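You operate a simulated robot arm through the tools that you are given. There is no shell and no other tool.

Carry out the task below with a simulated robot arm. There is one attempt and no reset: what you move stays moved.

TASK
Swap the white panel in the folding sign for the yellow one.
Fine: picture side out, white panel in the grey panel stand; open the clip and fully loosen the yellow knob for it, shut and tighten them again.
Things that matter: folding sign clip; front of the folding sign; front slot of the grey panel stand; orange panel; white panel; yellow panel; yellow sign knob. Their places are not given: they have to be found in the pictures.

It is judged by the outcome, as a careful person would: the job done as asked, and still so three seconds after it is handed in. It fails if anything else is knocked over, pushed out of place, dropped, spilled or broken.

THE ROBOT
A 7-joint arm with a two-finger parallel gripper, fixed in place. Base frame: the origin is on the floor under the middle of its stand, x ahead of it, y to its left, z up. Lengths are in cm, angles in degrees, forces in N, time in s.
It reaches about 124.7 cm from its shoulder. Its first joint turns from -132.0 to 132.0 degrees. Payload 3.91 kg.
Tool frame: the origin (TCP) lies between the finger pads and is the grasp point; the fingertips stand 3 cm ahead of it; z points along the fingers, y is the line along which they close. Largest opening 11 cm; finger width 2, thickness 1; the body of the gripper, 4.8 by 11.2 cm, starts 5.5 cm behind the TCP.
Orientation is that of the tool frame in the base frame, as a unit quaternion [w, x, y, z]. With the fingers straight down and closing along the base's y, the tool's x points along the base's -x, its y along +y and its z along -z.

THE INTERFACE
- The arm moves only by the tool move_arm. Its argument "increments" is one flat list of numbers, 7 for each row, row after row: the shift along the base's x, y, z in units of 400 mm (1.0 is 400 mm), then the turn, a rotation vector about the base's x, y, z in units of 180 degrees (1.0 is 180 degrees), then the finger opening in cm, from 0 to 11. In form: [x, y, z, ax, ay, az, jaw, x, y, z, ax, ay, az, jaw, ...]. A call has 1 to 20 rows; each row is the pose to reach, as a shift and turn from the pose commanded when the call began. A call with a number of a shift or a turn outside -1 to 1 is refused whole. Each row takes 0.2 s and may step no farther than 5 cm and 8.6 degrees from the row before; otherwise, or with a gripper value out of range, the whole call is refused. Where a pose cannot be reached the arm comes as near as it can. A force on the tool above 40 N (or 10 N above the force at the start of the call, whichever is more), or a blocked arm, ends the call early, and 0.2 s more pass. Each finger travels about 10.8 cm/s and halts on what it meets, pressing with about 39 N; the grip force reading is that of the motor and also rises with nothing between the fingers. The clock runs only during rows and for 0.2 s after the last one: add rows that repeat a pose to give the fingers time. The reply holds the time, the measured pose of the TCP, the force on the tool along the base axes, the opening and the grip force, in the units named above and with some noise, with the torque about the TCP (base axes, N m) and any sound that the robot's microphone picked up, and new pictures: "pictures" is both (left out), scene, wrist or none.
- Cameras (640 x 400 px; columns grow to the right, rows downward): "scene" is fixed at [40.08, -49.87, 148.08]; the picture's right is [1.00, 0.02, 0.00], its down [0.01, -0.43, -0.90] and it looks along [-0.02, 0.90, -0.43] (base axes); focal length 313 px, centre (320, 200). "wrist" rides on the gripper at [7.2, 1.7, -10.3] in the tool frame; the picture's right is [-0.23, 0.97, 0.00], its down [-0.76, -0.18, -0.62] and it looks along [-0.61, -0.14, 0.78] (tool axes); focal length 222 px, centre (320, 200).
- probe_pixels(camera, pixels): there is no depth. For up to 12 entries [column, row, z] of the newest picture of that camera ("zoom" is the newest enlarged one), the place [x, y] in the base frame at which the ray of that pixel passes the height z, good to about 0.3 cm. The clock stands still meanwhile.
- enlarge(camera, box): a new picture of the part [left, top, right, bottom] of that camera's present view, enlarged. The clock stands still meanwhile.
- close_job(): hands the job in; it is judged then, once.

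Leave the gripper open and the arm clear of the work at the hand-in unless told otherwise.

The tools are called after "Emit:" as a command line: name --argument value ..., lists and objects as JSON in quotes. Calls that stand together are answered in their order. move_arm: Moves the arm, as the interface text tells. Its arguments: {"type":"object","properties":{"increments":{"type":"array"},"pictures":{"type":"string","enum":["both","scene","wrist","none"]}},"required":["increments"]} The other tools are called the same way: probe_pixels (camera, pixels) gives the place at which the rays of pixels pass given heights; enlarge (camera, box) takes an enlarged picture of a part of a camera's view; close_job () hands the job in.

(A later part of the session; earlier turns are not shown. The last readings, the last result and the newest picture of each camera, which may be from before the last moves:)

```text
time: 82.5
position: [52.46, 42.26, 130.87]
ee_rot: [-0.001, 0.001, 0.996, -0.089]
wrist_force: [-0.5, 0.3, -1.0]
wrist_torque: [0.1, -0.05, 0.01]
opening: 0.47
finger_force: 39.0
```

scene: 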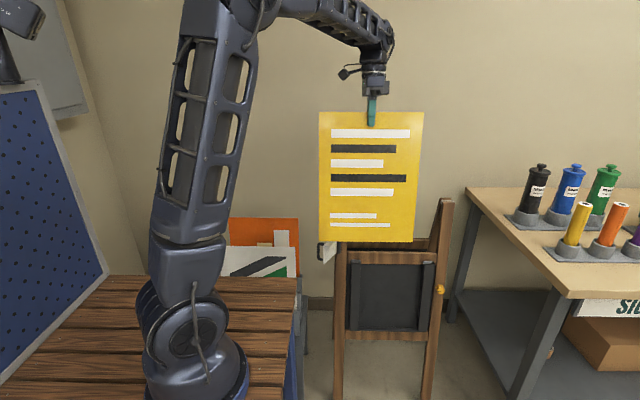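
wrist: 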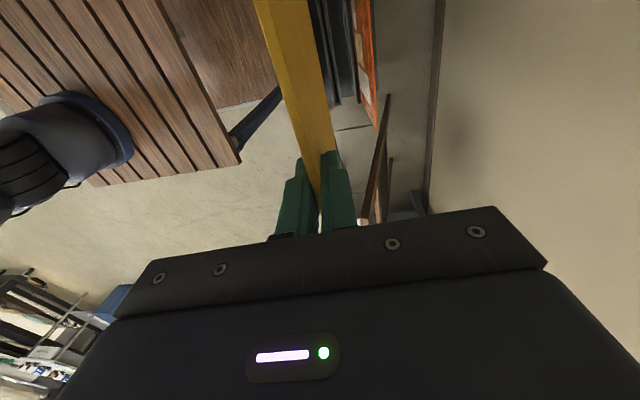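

Emit:
move_arm --increments '[0.11, 0.02, 0, -0.0012, 0, 0, 0.1, 0.22, 0.05, 0, -0.0012, 0, 0, 0.1, 0.31, 0.1, 0, -0.0012, 0, 0, 0.1, 0.3448, 0.19, -0.02, -0.0012, 0, 0, 0.1, 0.3448, 0.28, -0.07, -0.0012, 0, 0, 0.1, 0.3448, 0.37, -0.13, -0.0012, 0, 0, 0.1, 0.3448, 0.42, -0.2, -0.0012, 0, 0, 0.1, 0.3448, 0.441, -0.2593, -0.0012, 0, 0, 0.1]'

Emit:
enlarge --camera "scene" --box '[320, 110, 470, 300]'

Emit:
enlarge --camera "scene" --box '[330, 230, 450, 290]'

```text
time: 84.3
position: [66.57, 59.65, 120.72]
ee_rot: [-0.001, 0.0, 0.996, -0.092]
wrist_force: [-0.7, -0.3, -1.7]
wrist_torque: [0.07, 0.0, -0.03]
opening: 0.47
finger_force: 39.0
```

scene: 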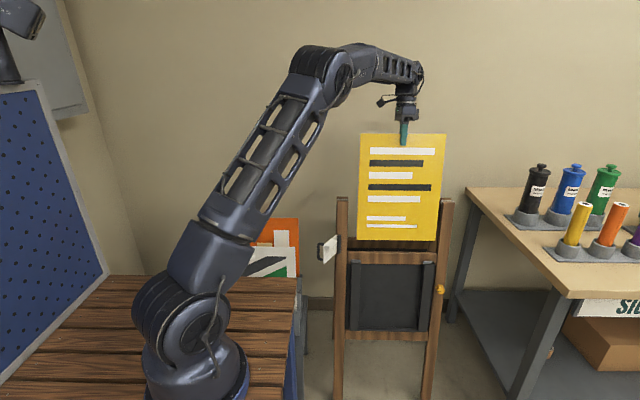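
wrist: 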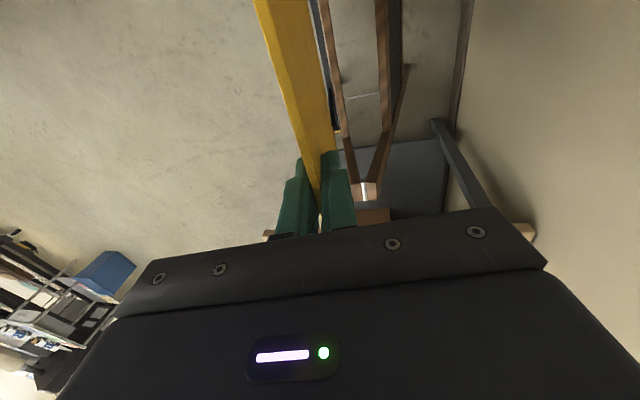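

```text
2.11 times, centred on (395, 205) of scene
```

zoom: 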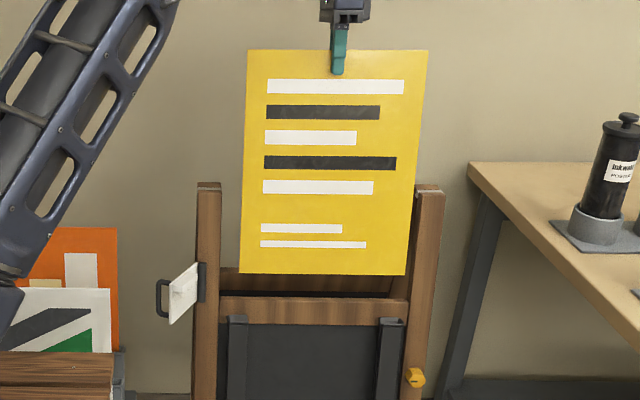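

```text
5.33 times, centred on (390, 260) of scene
```

zoom: 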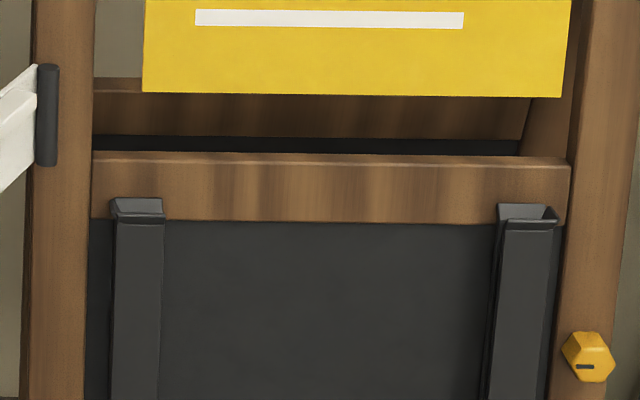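

The channels and their flared tops are visible. The yellow panel sits about 0.5 cm too far right and about 0.8 cm forward of the line the white one came out on. I'll correct both and lower to just above the channel tops.

Emit:
move_arm --increments '[-0.006, 0.01, 0, 0, 0, 0, 0.1, -0.0113, 0.0188, 0, 0, 0, 0, 0.1, -0.0113, 0.0083, -0.055, 0, 0, 0, 0.1, -0.0113, -0.002, -0.11, 0, 0, 0, 0.1, -0.0113, -0.0122, -0.168, 0, 0, 0, 0.1]'

Emit:
enlarge --camera "scene" --box '[330, 230, 450, 290]'

Emit:
enlarge --camera "wrist" --box '[230, 0, 430, 220]'

```text
time: 85.5
position: [66.09, 59.06, 114.13]
ee_rot: [-0.001, -0.001, 0.996, -0.091]
wrist_force: [-0.9, 0.2, -2.0]
wrist_torque: [0.06, -0.02, 0.02]
opening: 0.44
finger_force: 38.9
```

scene: 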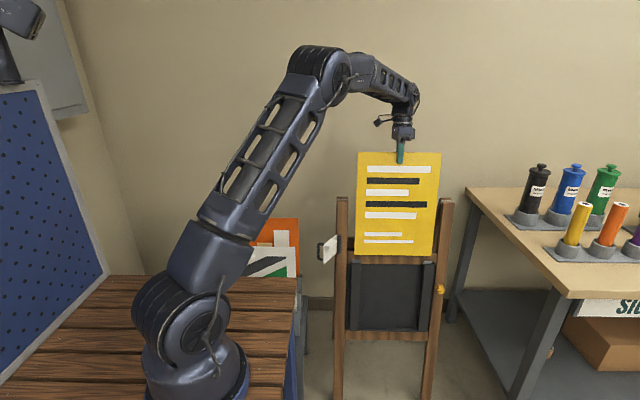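
wrist: 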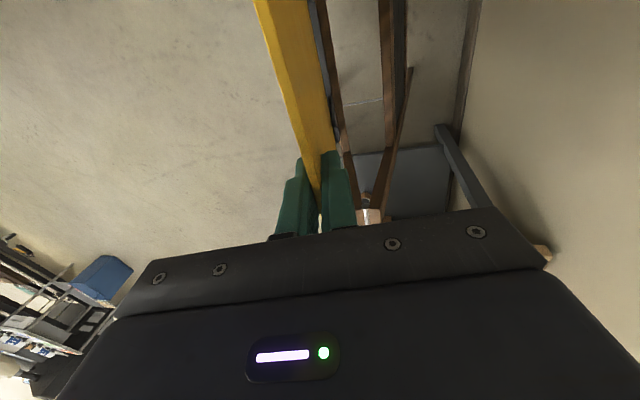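

```text
5.33 times, centred on (390, 260) of scene
```

zoom: 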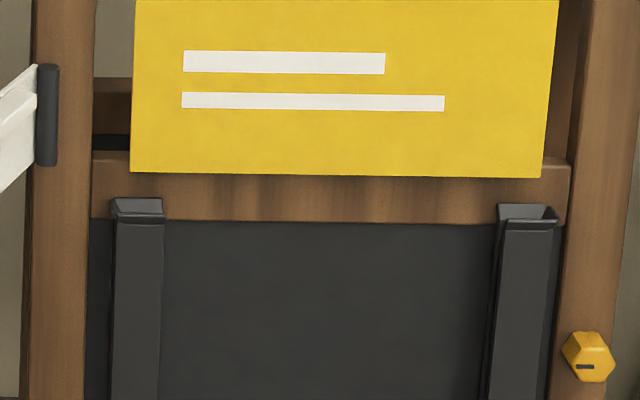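

```text
1.82 times, centred on (330, 110) of wrist
```

zoom: 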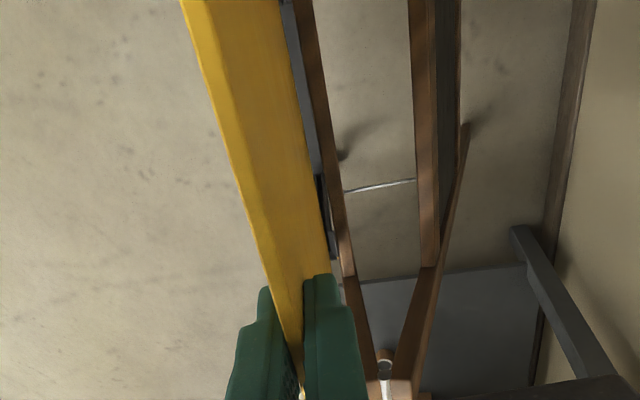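

Laterally it's centred over both channels. I'll shift 0.3 cm in +y and lower 6 cm into the flared channel tops, watching the forces.

Emit:
move_arm --increments '[0, 0.003, -0.0246, 0, 0, 0, 0.1, 0, -0.0016, -0.0492, 0, 0, 0, 0.1, 0, -0.0061, -0.0738, 0, 0, 0, 0.1, 0, -0.0106, -0.0983, 0, 0, 0, 0.1, 0, -0.0151, -0.123, 0, 0, 0, 0.1, 0, -0.0197, -0.1475, 0, 0, 0, 0.1]'

Emit:
enlarge --camera "scene" --box '[330, 230, 450, 290]'

```text
time: 86.9
position: [66.08, 58.35, 107.95]
ee_rot: [-0.002, 0.0, 0.996, -0.091]
wrist_force: [-0.9, -0.9, -2.0]
wrist_torque: [-0.54, 0.07, -0.03]
opening: 0.48
finger_force: 38.6
```

scene: 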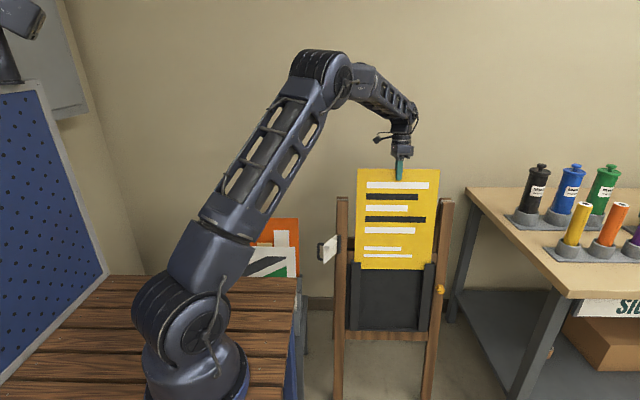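
wrist: 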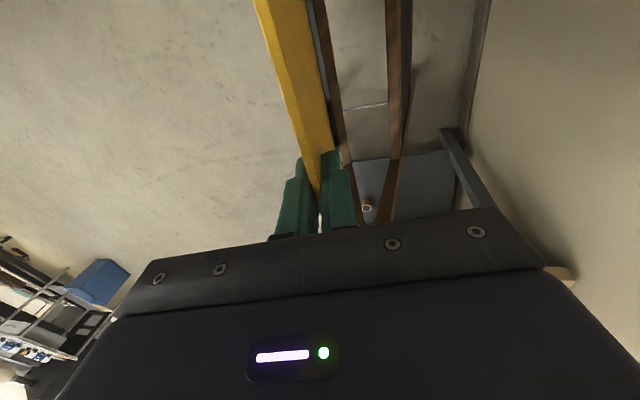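

```text
5.33 times, centred on (390, 260) of scene
```

zoom: 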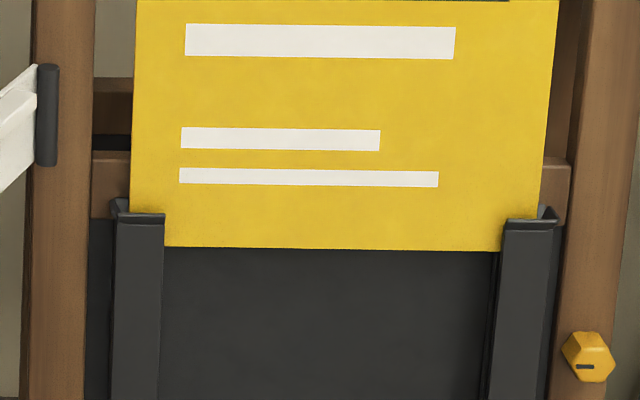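

The lower edge is inside both channels. I'll continue down along the channel line in 2 cm steps.

Emit:
move_arm --increments '[0, -0.0093, -0.05, 0, 0, 0, 0.1, 0, -0.0185, -0.1, 0, 0, 0, 0.1, 0, -0.0278, -0.15, 0, 0, 0, 0.1, 0, -0.0371, -0.2, 0, 0, 0, 0.1, 0, -0.0464, -0.25, 0, 0, 0, 0.1, 0, -0.0557, -0.3, 0, 0, 0, 0.1, 0, -0.0649, -0.35, 0, 0, 0, 0.1]' --pictures "scene"

```text
time: 88.5
position: [65.98, 55.7, 94.07]
ee_rot: [-0.002, 0.0, 0.996, -0.091]
wrist_force: [-1.2, -1.9, -0.8]
wrist_torque: [-0.5, 0.08, -0.02]
opening: 0.47
finger_force: 38.9
```

scene: 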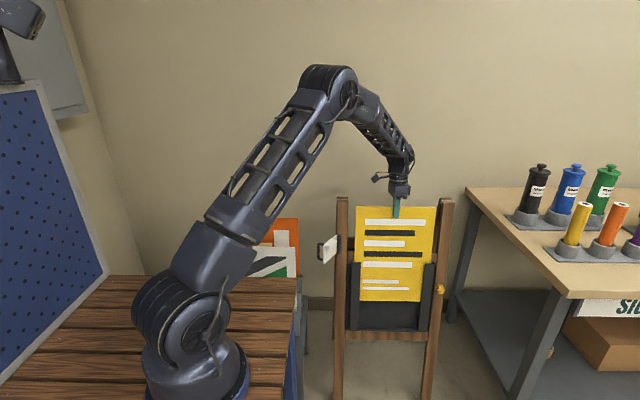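

Emit:
move_arm --increments '[0, -0.0093, -0.05, 0, 0, 0, 0.1, 0, -0.0185, -0.1, 0, 0, 0, 0.1, 0, -0.0278, -0.15, 0, 0, 0, 0.1, 0, -0.0371, -0.2, 0, 0, 0, 0.1, 0, -0.0464, -0.25, 0, 0, 0, 0.1, 0, -0.051, -0.275, 0, 0, 0, 0.1, 0, -0.0538, -0.29, 0, 0, 0, 0.1, 0, -0.0566, -0.305, 0, 0, 0, 0.1]' --pictures "none"

```text
time: 90.3
position: [66.09, 53.48, 81.85]
ee_rot: [-0.001, 0.001, 0.996, -0.091]
wrist_force: [0.2, -16.6, 8.4]
wrist_torque: [-0.6, 0.17, 0.02]
opening: 0.48
finger_force: 38.7
```

Nearly seated; there's a −16.6 N y-push, so I'll ease 0.15 cm in −y and go down in 0.25 cm steps until the bottom is felt.

Emit:
move_arm --increments '[0, -0.004, 0, 0, 0, 0, 0.1, 0, -0.0052, -0.0063, 0, 0, 0, 0.1, 0, -0.0063, -0.0125, 0, 0, 0, 0.1, 0, -0.0075, -0.0188, 0, 0, 0, 0.1, 0, -0.0086, -0.025, 0, 0, 0, 0.1, 0, -0.0098, -0.0313, 0, 0, 0, 0.1, 0, -0.0109, -0.0375, 0, 0, 0, 0.1]'

Emit:
enlarge --camera "scene" --box '[320, 190, 460, 350]'

```text
time: 91.9
position: [65.95, 53.16, 80.7]
ee_rot: [-0.001, -0.001, 0.996, -0.09]
wrist_force: [-6.7, -11.7, 15.0]
wrist_torque: [-0.7, 0.25, -0.04]
opening: 0.48
finger_force: 38.7
stopped in row 7: the force on the tool passed its limit at 44 N (the readings are from after the stop); the commanded pose is now the measured one
```

scene: 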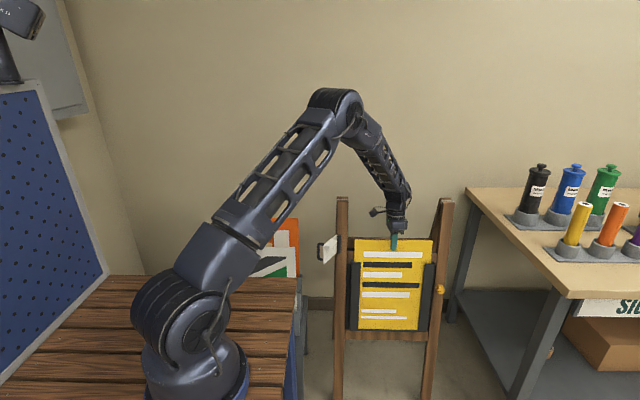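
wrist: 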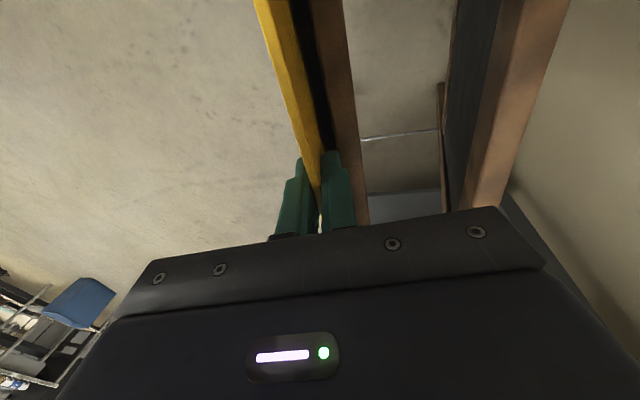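

```text
2.50 times, centred on (390, 270) of scene
```

zoom: 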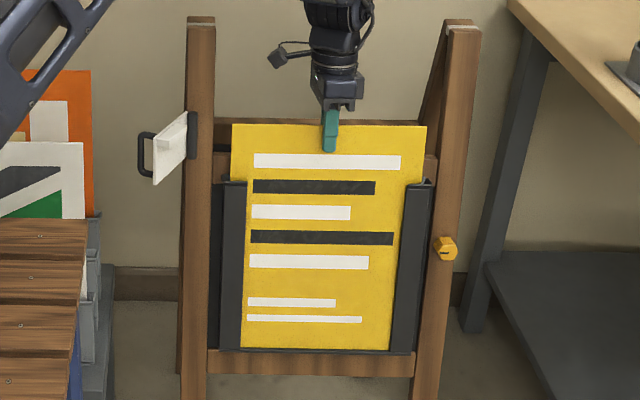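

The yellow panel is seated: its top edge is at scene row 240, the same as the white one had. I'll open the fingers and withdraw upward along the panel direction.

Emit:
move_arm --increments '[0, 0, 0, 0, 0, 0, 1.5, 0, 0, 0, 0, 0, 0, 3.2, 0, 0, 0, 0, 0, 0, 3.2, 0, 0.009, 0.05, 0, 0, 0, 3.2, 0, 0.027, 0.15, 0, 0, 0, 3.2, 0, 0.045, 0.25, 0, 0, 0, 3.2, 0, 0.064, 0.35, 0, 0, 0, 3.2, 0, 0.082, 0.45, 0, 0, 0, 3.2, 0, 0.09, 0.56, 0, 0, 0, 3.2, 0, 0.05, 0.66, 0, 0, 0, 3.2, 0, -0.02, 0.74, 0, 0, 0, 3.2]'

Emit:
enlarge --camera "scene" --box '[320, 190, 460, 350]'

```text
time: 94.3
position: [65.95, 52.39, 110.24]
ee_rot: [-0.001, 0.0, 0.996, -0.091]
wrist_force: [0.2, 1.3, -0.4]
wrist_torque: [-0.01, 0.04, -0.03]
opening: 3.21
finger_force: 0.1
```

scene: 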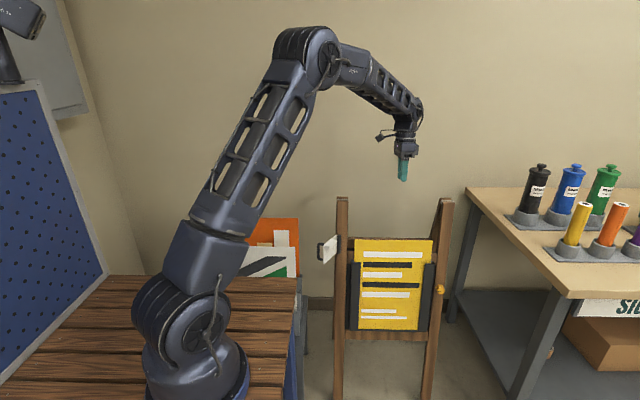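
wrist: 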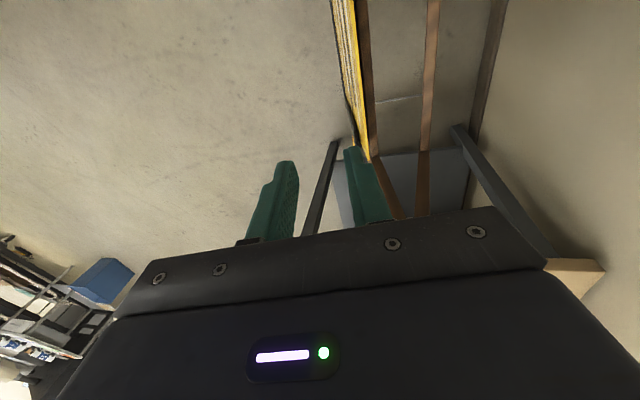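

```text
2.50 times, centred on (390, 270) of scene
```

zoom: 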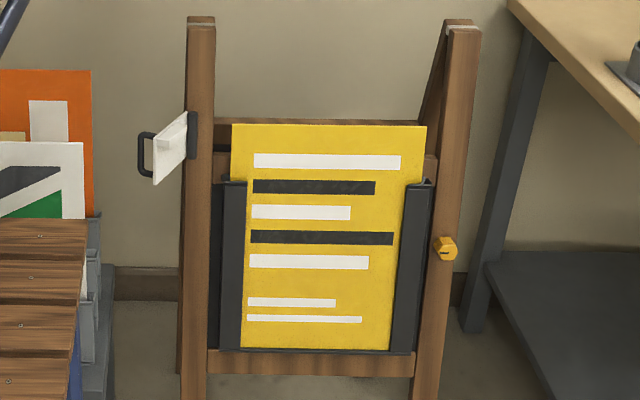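

The yellow panel is in place with its picture out. Now the clip: I'll close the fingers, move over to the flap's outer side (x≈33.5), and come down to z 84 there. I'm tilting the gripper +20° so its body leans away from the sign.

Emit:
move_arm --increments '[-0.1014, -0.009, -0.006, 0.01417, 0, 0, 2, -0.2028, -0.018, -0.012, 0.02833, 0, 0, 1, -0.3042, -0.027, -0.018, 0.0425, 0, 0, 0, -0.4056, -0.036, -0.025, 0.05667, 0, 0, 0, -0.507, -0.045, -0.031, 0.07083, 0, 0, 0, -0.6084, -0.054, -0.037, 0.085, 0, 0, 0, -0.7098, -0.063, -0.044, 0.09917, 0, 0, 0, -0.811, -0.0725, -0.05, 0.1133, 0, 0, 0, -0.811, -0.0725, -0.15, 0.1133, 0, 0, 0, -0.811, -0.0725, -0.25, 0.1133, 0, 0, 0]'

Emit:
enlarge --camera "wrist" --box '[230, 40, 430, 240]'

Emit:
enlarge --camera "scene" --box '[270, 170, 370, 290]'

```text
time: 96.5
position: [33.96, 49.45, 100.42]
ee_rot: [0.0, 0.0, 0.996, 0.087]
wrist_force: [-0.3, 0.5, 0.2]
wrist_torque: [0.0, 0.02, -0.02]
opening: 0.0
finger_force: 37.5
```

scene: 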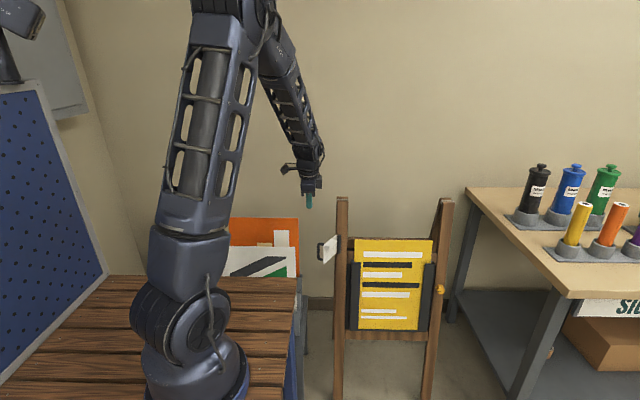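
wrist: 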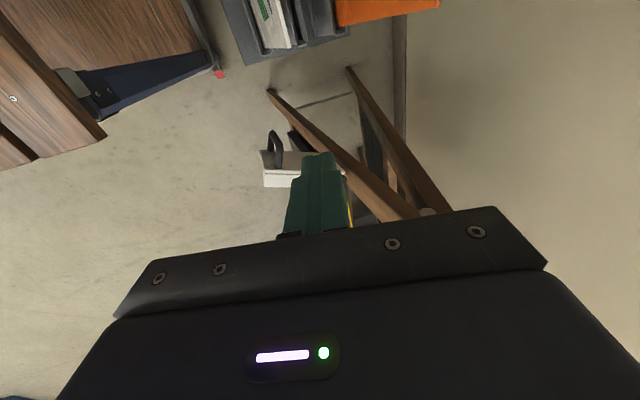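

```text
2.00 times, centred on (330, 140) of wrist
```

zoom: 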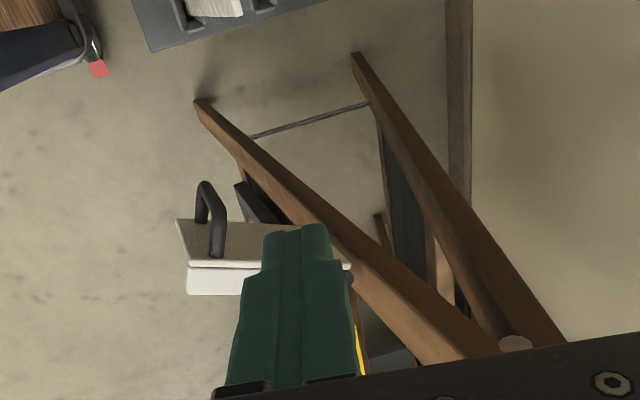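

```text
3.33 times, centred on (320, 230) of scene
```

zoom: 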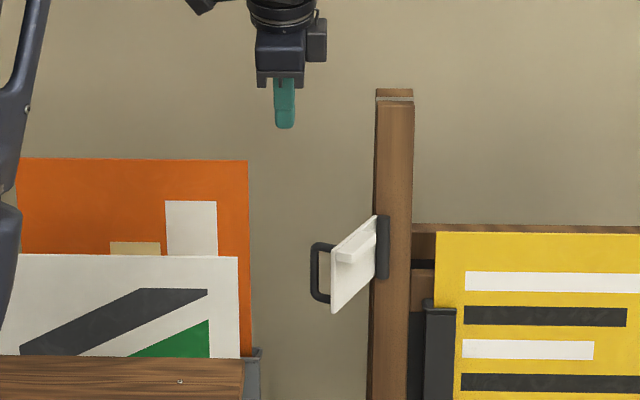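

I can see the open flap from above. I'll probe its free edge, handle and hinge before pushing.

Emit:
probe_pixels --camera "zoom" --pixels '[[320, 200, 85]]'

Emit:
probe_pixels --camera "wrist" --pixels '[[259, 151, 85], [263, 174, 85], [263, 187, 85], [271, 131, 84], [276, 168, 84], [343, 172, 85], [345, 180, 85], [259, 151, 77]]'

```text
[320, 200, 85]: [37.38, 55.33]
```

```text
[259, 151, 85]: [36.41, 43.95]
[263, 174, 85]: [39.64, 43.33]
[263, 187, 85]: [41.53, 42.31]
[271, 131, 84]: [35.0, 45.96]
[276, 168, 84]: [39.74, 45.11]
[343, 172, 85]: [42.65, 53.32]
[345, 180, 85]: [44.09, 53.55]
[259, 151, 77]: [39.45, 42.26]
```

The flap stands at about 114°, with its free edge at (39.6, 42.8). I'll come down outside it, place the fingers between handle and hinge against its outer face, and sweep it closed along the arc to about 30°.

Emit:
move_arm --increments '[0, 0, -0.1025, 0, 0, 0, 0, 0, 0, -0.205, 0, 0, 0, 0, 0, 0, -0.3075, 0, 0, 0, 0, 0, 0, -0.41, 0, 0, 0, 0, 0.071, -0.021, -0.41, 0, 0, 0, 0, 0.1425, -0.0438, -0.41, 0, 0, 0, 0, 0.1665, -0.0638, -0.41, 0, 0, 0, 0, 0.1935, -0.0788, -0.41, 0, 0, 0, 0, 0.223, -0.0893, -0.41, 0, 0, 0, 0, 0.2535, -0.0948, -0.41, 0, 0, 0, 0, 0.2848, -0.0945, -0.41, 0, 0, 0, 0, 0.316, -0.0888, -0.41, 0, 0, 0, 0, 0.3448, -0.0783, -0.41, 0, 0, 0, 0, 0.371, -0.0625, -0.41, 0, 0, 0, 0]'

Emit:
enlarge --camera "scene" --box '[310, 190, 400, 290]'

Emit:
enlarge --camera "wrist" --box '[230, 40, 430, 240]'

```text
time: 99.5
position: [48.45, 47.03, 83.9]
ee_rot: [-0.001, 0.0, 0.996, 0.087]
wrist_force: [-0.6, -1.0, 0.1]
wrist_torque: [-0.02, -0.03, 0.0]
opening: 0.0
finger_force: 37.7
```

scene: 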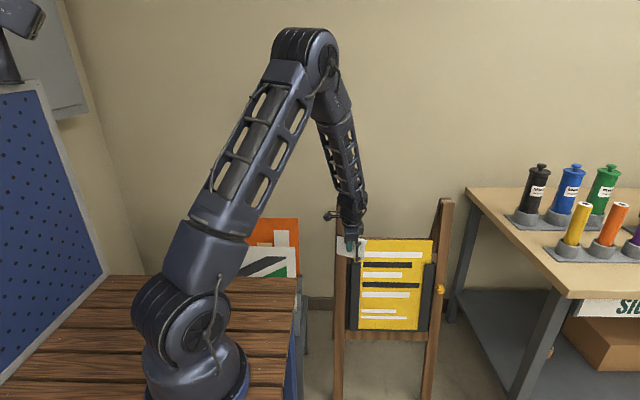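
wrist: 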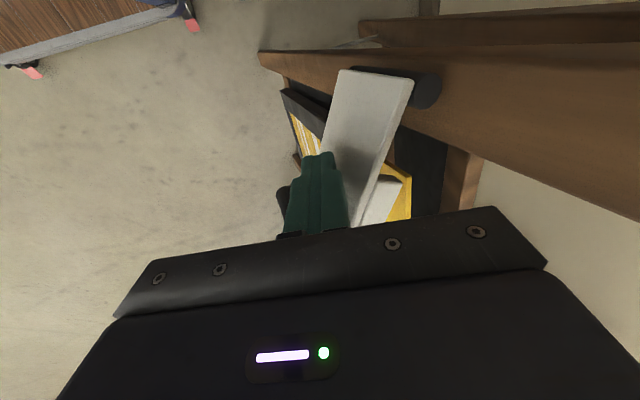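

```text
4.00 times, centred on (355, 240) of scene
```

zoom: 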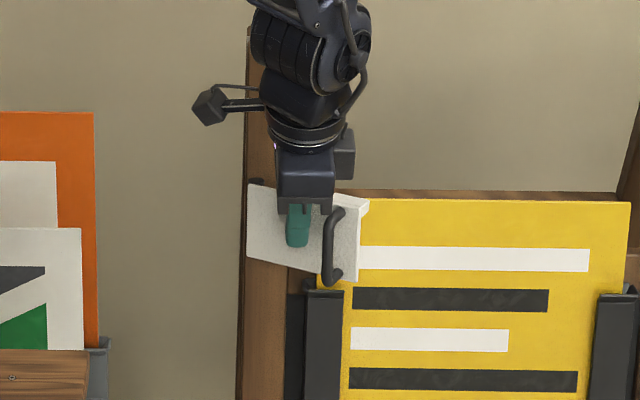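

```text
2.00 times, centred on (330, 140) of wrist
```

zoom: 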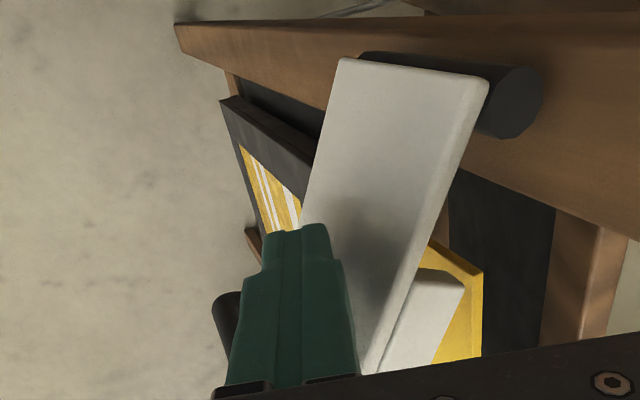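

The flap is nearly closed (about 25°). I'll continue the arc to fully closed, with a small extra push.

Emit:
move_arm --increments '[0.02, 0.008, 0, 0, 0, 0, 0, 0.0333, 0.0183, 0, 0, 0, 0, 0, 0.0443, 0.03, 0, 0, 0, 0, 0, 0.0533, 0.0418, 0, 0, 0, 0, 0, 0.0615, 0.055, 0, 0, 0, 0, 0, 0.0688, 0.0693, 0, 0, 0, 0, 0, 0.0688, 0.08, 0, 0, 0, 0, 0]'

Emit:
enlarge --camera "scene" --box '[310, 190, 400, 290]'

Emit:
enlarge --camera "wrist" --box '[230, 40, 430, 240]'

```text
time: 101.3
position: [51.25, 49.93, 83.87]
ee_rot: [-0.002, 0.0, 0.996, 0.084]
wrist_force: [-4.3, -16.9, 15.7]
wrist_torque: [-0.28, 0.12, 0.15]
opening: 0.01
finger_force: 37.9
stopped in row 7: the force on the tool passed its limit at 41 N (the readings are from after the stop); the commanded pose is now the measured one
```

scene: 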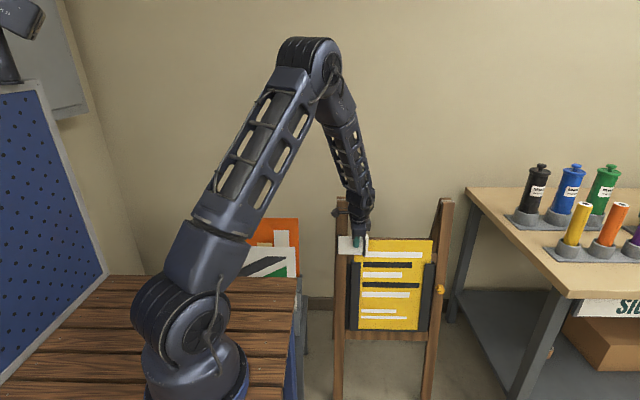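
wrist: 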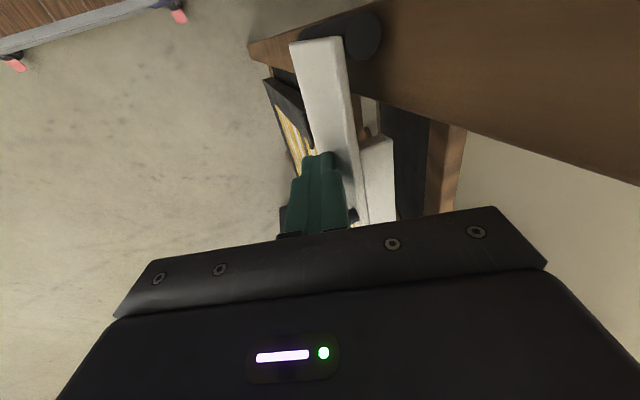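

```text
4.00 times, centred on (355, 240) of scene
```

zoom: 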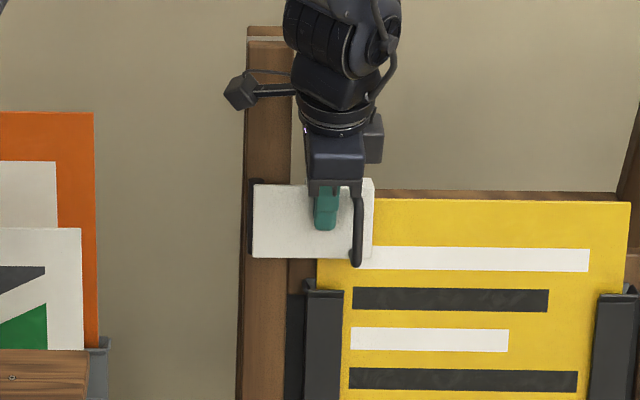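

```text
2.00 times, centred on (330, 140) of wrist
```

zoom: 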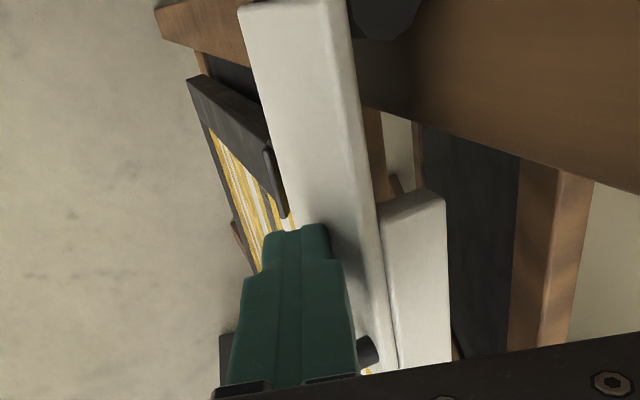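

The flap is back exactly in its closed position (left edge at scene column 338, right edge at 368, as before), pressed home with 41 N. Now I'll retreat and turn the gripper to point at the sign again (camera below) for tightening the knob.

Emit:
move_arm --increments '[0, -0.05, 0, 0, 0, 0, 0, 0, -0.15, 0.02, 0, 0, 0, 1, 0, -0.25, 0.08, 0, 0, 0, 2, 0.0336, -0.275, 0.1029, 0.02144, -0.02628, 0.02684, 4, 0.0671, -0.3, 0.1257, 0.04288, -0.05256, 0.05368, 4.4, 0.1007, -0.325, 0.1486, 0.06432, -0.07884, 0.08052, 4.4, 0.1343, -0.35, 0.1714, 0.08576, -0.10512, 0.10736, 4.4, 0.1679, -0.375, 0.1943, 0.1072, -0.1314, 0.1342, 4.4, 0.2014, -0.4, 0.2171, 0.12864, -0.15768, 0.16104, 4.4, 0.235, -0.425, 0.24, 0.15008, -0.18396, 0.18788, 4.4, 0.2686, -0.45, 0.2629, 0.17152, -0.21024, 0.21472, 4.4, 0.3021, -0.475, 0.2857, 0.19296, -0.23652, 0.24156, 4.4, 0.3357, -0.5, 0.3086, 0.2144, -0.2628, 0.2684, 4.4, 0.3693, -0.525, 0.3314, 0.23584, -0.28908, 0.29524, 4.4, 0.4029, -0.55, 0.3543, 0.25728, -0.31536, 0.32208, 4.4, 0.4364, -0.575, 0.3771, 0.27872, -0.34164, 0.34892, 4.4, 0.47, -0.6, 0.4, 0.3001, -0.368, 0.3758, 4.4]'

Emit:
enlarge --camera "scene" --box '[310, 190, 460, 350]'

```text
time: 104.9
position: [70.38, 26.05, 100.67]
ee_rot: [-0.45, 0.559, -0.544, -0.434]
wrist_force: [0.0, 0.7, 1.7]
wrist_torque: [-0.05, 0.01, 0.0]
opening: 4.41
finger_force: 0.0
```

scene: 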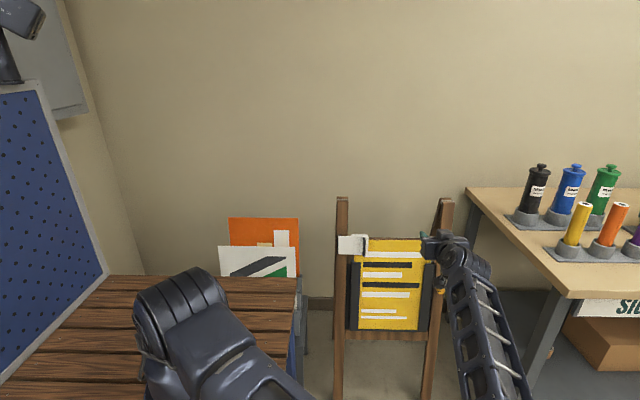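
wrist: 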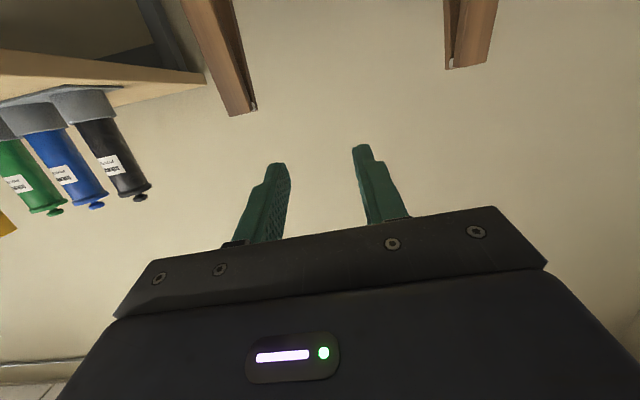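

```text
2.50 times, centred on (385, 270) of scene
```

zoom: 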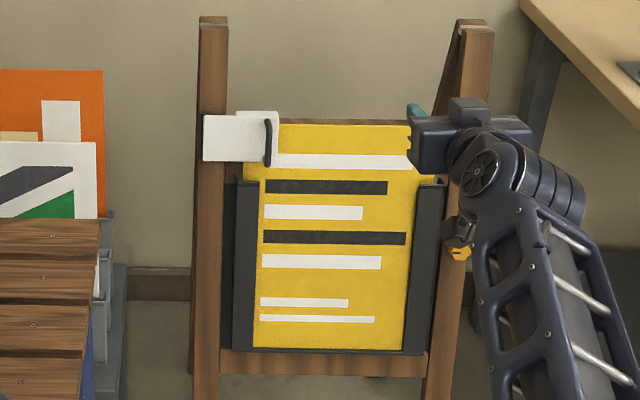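

The clip is shut over the yellow panel. Next I'll go to the standoff in front of the knob.

Emit:
move_arm --increments '[0.0433, 0.0258, -0.1022, 0.0014, 0, 0, 4.6, 0.0867, 0.0517, -0.2044, 0.0028, 0, 0, 4.6, 0.13, 0.0775, -0.3067, 0.0043, 0, 0, 4.6, 0.1733, 0.1033, -0.4089, 0.0057, 0, 0, 4.6, 0.2167, 0.1292, -0.5111, 0.0071, 0, 0, 4.6, 0.26, 0.155, -0.6133, 0.0085, 0, 0, 4.6, 0.3033, 0.1808, -0.7156, 0.01, 0, 0, 4.6, 0.3467, 0.2067, -0.8178, 0.0114, 0, 0, 4.6, 0.39, 0.2325, -0.92, 0.0128, 0, 0, 4.6]'

Emit:
enlarge --camera "wrist" --box '[270, 70, 390, 170]'

```text
time: 106.9
position: [85.71, 35.33, 62.87]
ee_rot: [-0.46, 0.536, -0.536, -0.461]
wrist_force: [-0.5, -0.3, -0.5]
wrist_torque: [-0.01, 0.02, 0.03]
opening: 4.61
finger_force: 0.1
```

scene: 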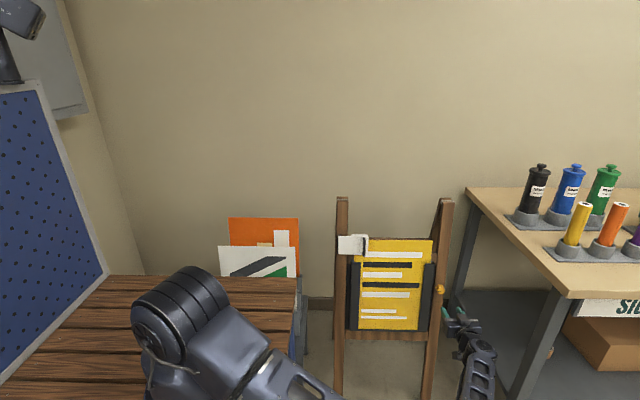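
wrist: 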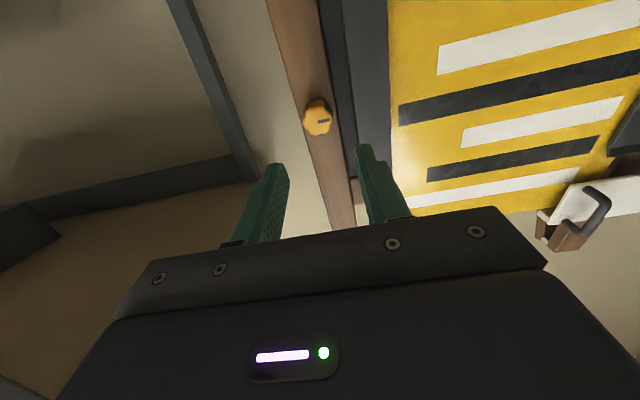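

```text
4.00 times, centred on (330, 120) of wrist
```

zoom: 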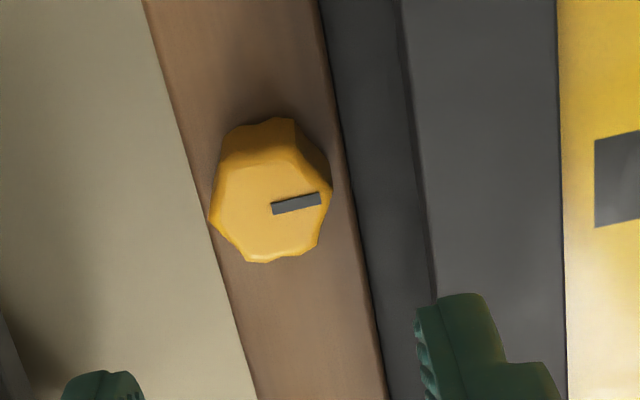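

The knob's mark still points left. The knob's face centre works out at (86.1, 48.5, 61.7). I'll align with it and advance with the fingers at 4.4 cm.

Emit:
move_arm --increments '[0.0098, 0, 0.0208, 0, 0, 0, 4.4, 0.0098, 0.1, 0.0057, 0, 0, 0, 4.4, 0.0098, 0.2, -0.0094, 0, 0, 0, 4.4, 0.0098, 0.26, -0.0185, 0, 0, 0, 4.4, 0.0098, 0.29, -0.023, 0, 0, 0, 4.4]' --pictures "wrist"

Emit:
enlarge --camera "wrist" --box '[250, 110, 400, 210]'

```text
time: 108.1
position: [86.11, 46.92, 62.01]
ee_rot: [-0.459, 0.537, -0.536, -0.462]
wrist_force: [0.6, -0.2, 0.5]
wrist_torque: [-0.04, 0.01, -0.01]
opening: 4.43
finger_force: 0.1
```

wrist: 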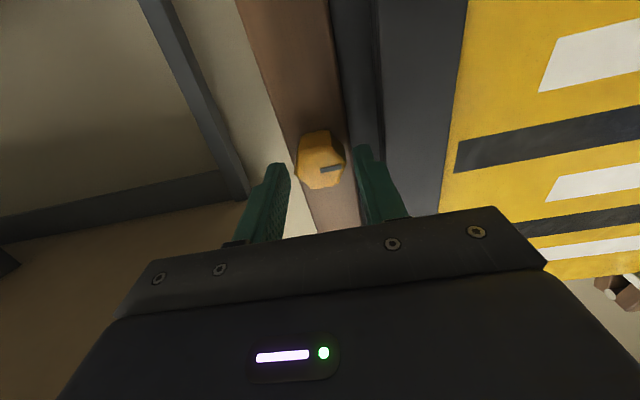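

```text
4.00 times, centred on (325, 160) of wrist
```

zoom: 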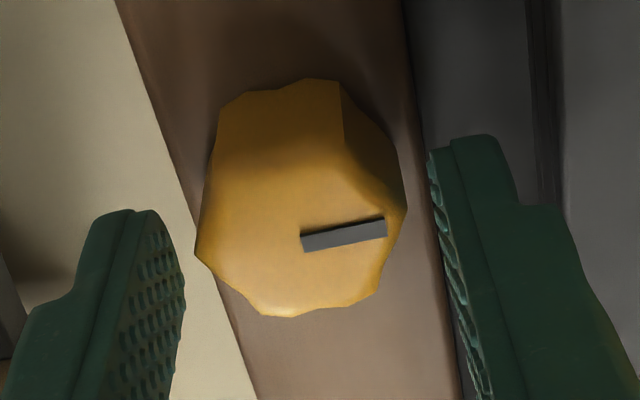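

The knob is centred between the fingers. I'll advance 0.9 cm and grip it.

Emit:
move_arm --increments '[0, 0.011, -0.0017, 0, 0, 0, 4.4, 0, 0.022, -0.0034, 0, 0, 0, 4.4, 0, 0.022, -0.0034, 0, 0, 0, 3.4, 0, 0.022, -0.0034, 0, 0, 0, 2.0, 0, 0.022, -0.0034, 0, 0, 0, 2.0]' --pictures "wrist"

```text
time: 109.3
position: [86.03, 47.7, 61.9]
ee_rot: [-0.461, 0.536, -0.535, -0.463]
wrist_force: [-1.7, 2.8, -0.3]
wrist_torque: [0.12, -0.01, 0.05]
opening: 3.14
finger_force: 45.5
```

wrist: 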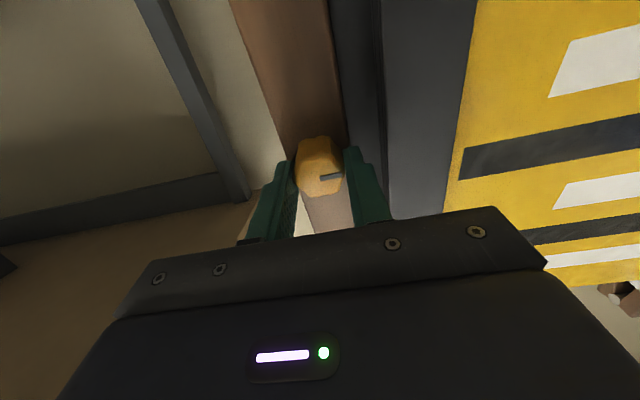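

Gripped. I'll turn clockwise (seen from the front) 48° first.

Emit:
move_arm --increments '[0, 0, 0, 0, 0.03297, -0.00497, 2.0, 0, 0, 0, 0, 0.06594, -0.00994, 2.0, 0, 0, 0, 0, 0.09891, -0.01491, 2.0, 0, 0, 0, 0, 0.13188, -0.01988, 2.0, 0, 0, 0, 0, 0.16485, -0.02485, 2.0, 0, 0, 0, 0, 0.19782, -0.02982, 2.0, 0, 0, 0, 0, 0.23079, -0.03479, 2.0, 0, 0, 0, 0, 0.26376, -0.03976, 2.0]' --pictures "wrist"

Emit:
enlarge --camera "wrist" --box '[260, 110, 380, 210]'

```text
time: 111.1
position: [86.32, 47.75, 61.76]
ee_rot: [0.233, -0.27, 0.708, 0.609]
wrist_force: [27.4, -13.7, -24.4]
wrist_torque: [-0.98, -0.33, -1.04]
opening: 3.13
finger_force: 45.0
```

wrist: 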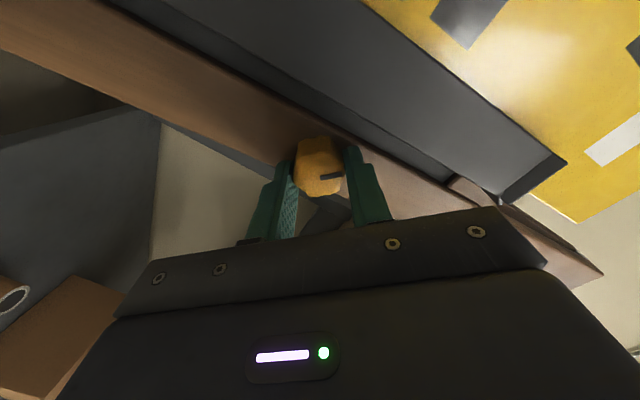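

```text
4.00 times, centred on (320, 160) of wrist
```

zoom: 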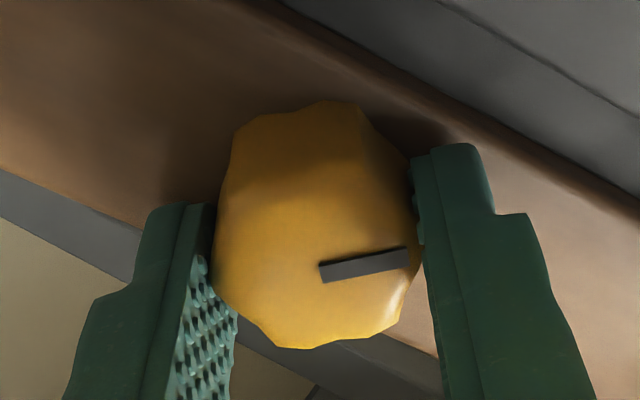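

The knob follows the fingers. Side forces (27 N in x, −24 N in z) show a slight axis offset, so I'll shift 0.2 cm to relieve them and turn another 36°.

Emit:
move_arm --increments '[0.004, -0.002, -0.004, 0, 0, 0, 2.0, 0.006, -0.003, -0.006, 0, 0.03297, -0.00497, 2.0, 0.006, -0.003, -0.006, 0, 0.06594, -0.00994, 2.0, 0.006, -0.003, -0.006, 0, 0.09891, -0.01491, 2.0, 0.006, -0.003, -0.006, 0, 0.13188, -0.01988, 2.0, 0.006, -0.003, -0.006, 0, 0.16485, -0.02485, 2.0, 0.006, -0.003, -0.006, 0, 0.19782, -0.02982, 2.0]' --pictures "wrist"

Emit:
enlarge --camera "wrist" --box '[260, 110, 380, 210]'

```text
time: 112.7
position: [86.34, 47.56, 61.6]
ee_rot: [0.032, -0.039, 0.757, 0.652]
wrist_force: [25.5, -2.5, -27.7]
wrist_torque: [-0.89, -0.26, -1.15]
opening: 3.14
finger_force: 44.9
```

wrist: 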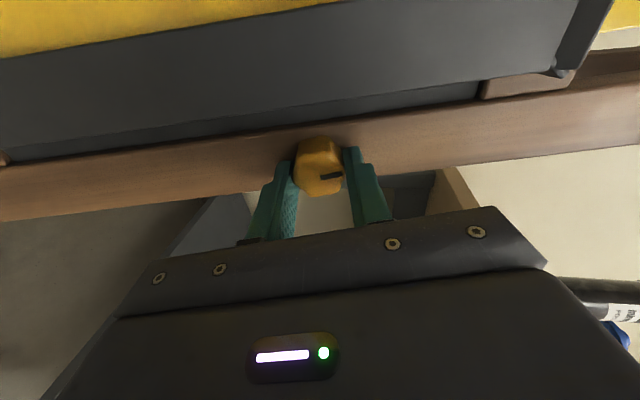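

```text
4.00 times, centred on (320, 160) of wrist
```

zoom: 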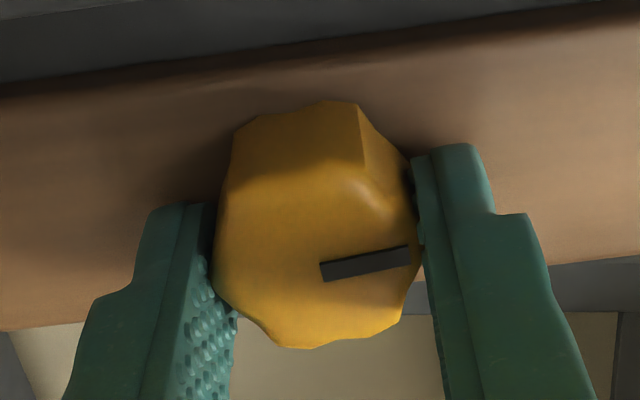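

84° so far and still no slip. I'll continue another 24° to reach the tight stop.

Emit:
move_arm --increments '[0.004, 0, -0.004, 0, 0, 0, 2.0, 0.005, 0, -0.005, 0, 0.03297, -0.00497, 2.0, 0.005, 0, -0.005, 0, 0.06594, -0.00994, 2.0, 0.005, 0, -0.005, 0, 0.09891, -0.01491, 2.0, 0.005, 0, -0.005, 0, 0.13188, -0.01988, 2.0]' --pictures "wrist"

Emit:
enlarge --camera "wrist" --box '[260, 110, 380, 210]'

```text
time: 113.9
position: [86.64, 47.61, 61.31]
ee_rot: [-0.104, 0.12, 0.748, 0.645]
wrist_force: [10.6, -14.5, -22.9]
wrist_torque: [-0.72, -0.68, -0.48]
opening: 3.16
finger_force: 45.3
```

wrist: 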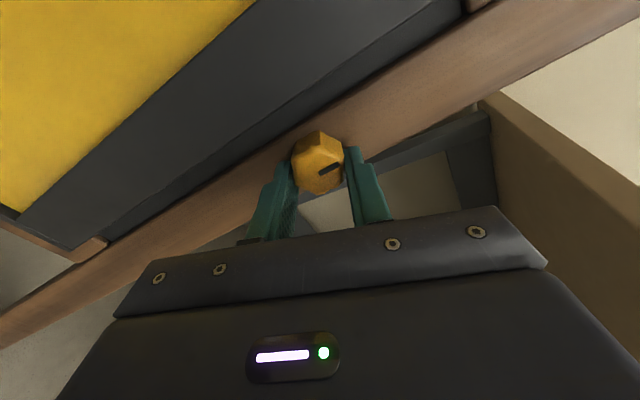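

```text
4.00 times, centred on (320, 160) of wrist
```

zoom: 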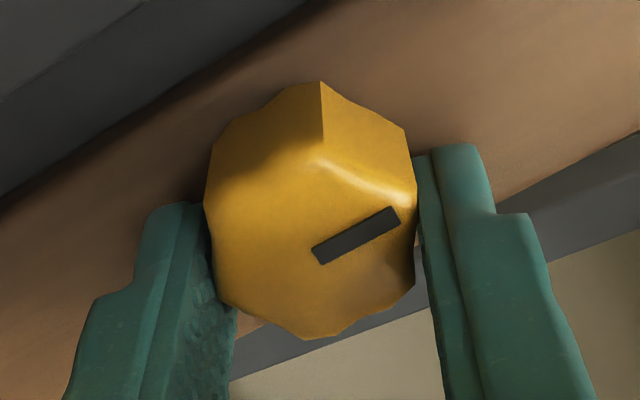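

The fingers slipped about 19° at the end while the mark stayed parallel to the post (pointing up), so the knob is at its tight stop, about 90° on. I'll release and back straight out.

Emit:
move_arm --increments '[0, 0, 0, 0, 0, 0, 3.5, -0.005, 0, 0.005, 0, 0, 0, 4.6, -0.005, 0, 0.005, 0, 0, 0, 4.6, -0.005, -0.08, 0.017, 0, 0, 0, 4.6, -0.005, -0.18, 0.032, 0, 0, 0, 4.6, -0.005, -0.28, 0.047, 0, 0, 0, 4.6, -0.005, -0.38, 0.062, 0, 0, 0, 4.6]'

Emit:
enlarge --camera "scene" --box '[410, 260, 470, 320]'

Emit:
enlarge --camera "scene" --box '[310, 190, 460, 350]'

```text
time: 115.5
position: [86.16, 32.62, 64.0]
ee_rot: [-0.103, 0.119, 0.748, 0.645]
wrist_force: [0.3, 0.8, -0.2]
wrist_torque: [-0.04, -0.01, -0.03]
opening: 4.59
finger_force: 0.1
```

scene: 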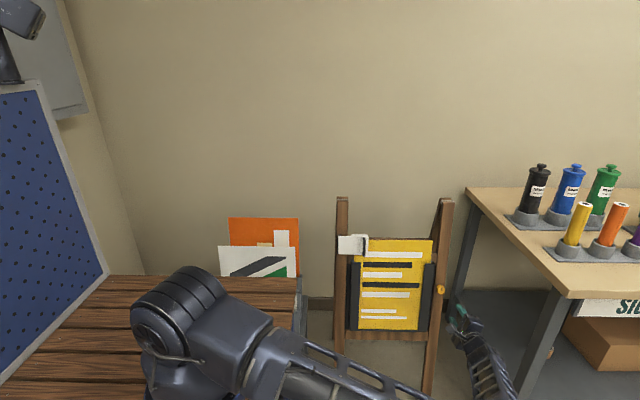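
wrist: 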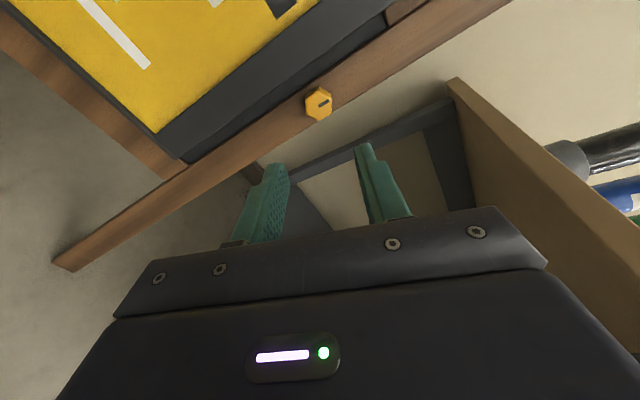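

```text
6.67 times, centred on (440, 290) of scene
```

zoom: 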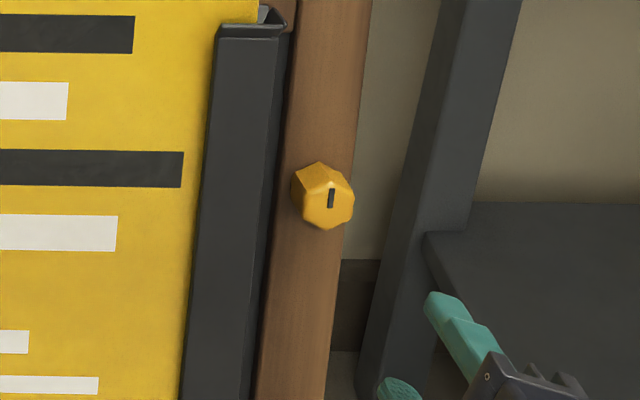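

```text
2.50 times, centred on (385, 270) of scene
```

zoom: 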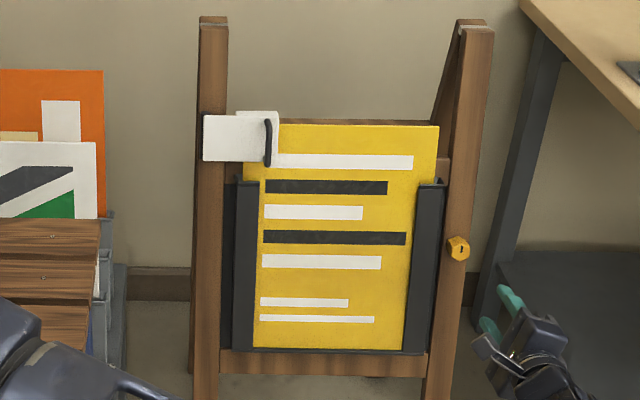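

The knob's mark is straight up again, identical to the start. I'll check the clip and the stand closely.

Emit:
enlarge --camera "scene" --box '[325, 190, 460, 275]'

Emit:
enlarge --camera "scene" --box '[200, 200, 320, 300]'

```text
4.71 times, centred on (392, 232) of scene
```

zoom: 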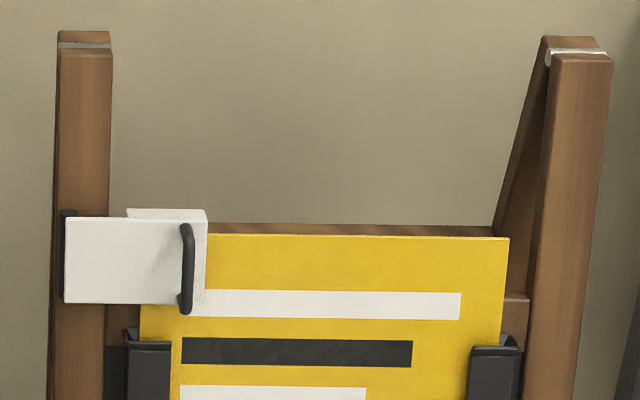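

```text
4.00 times, centred on (260, 250) of scene
```

zoom: 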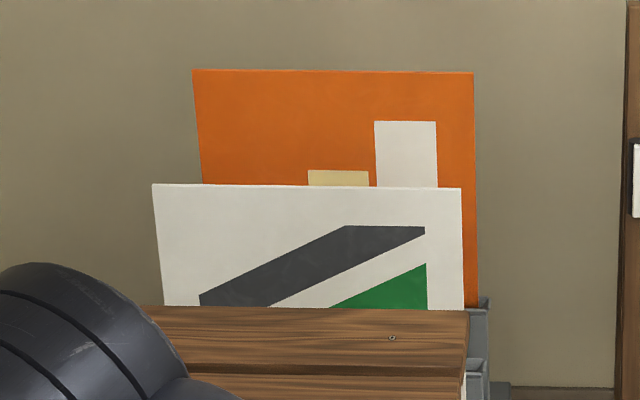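

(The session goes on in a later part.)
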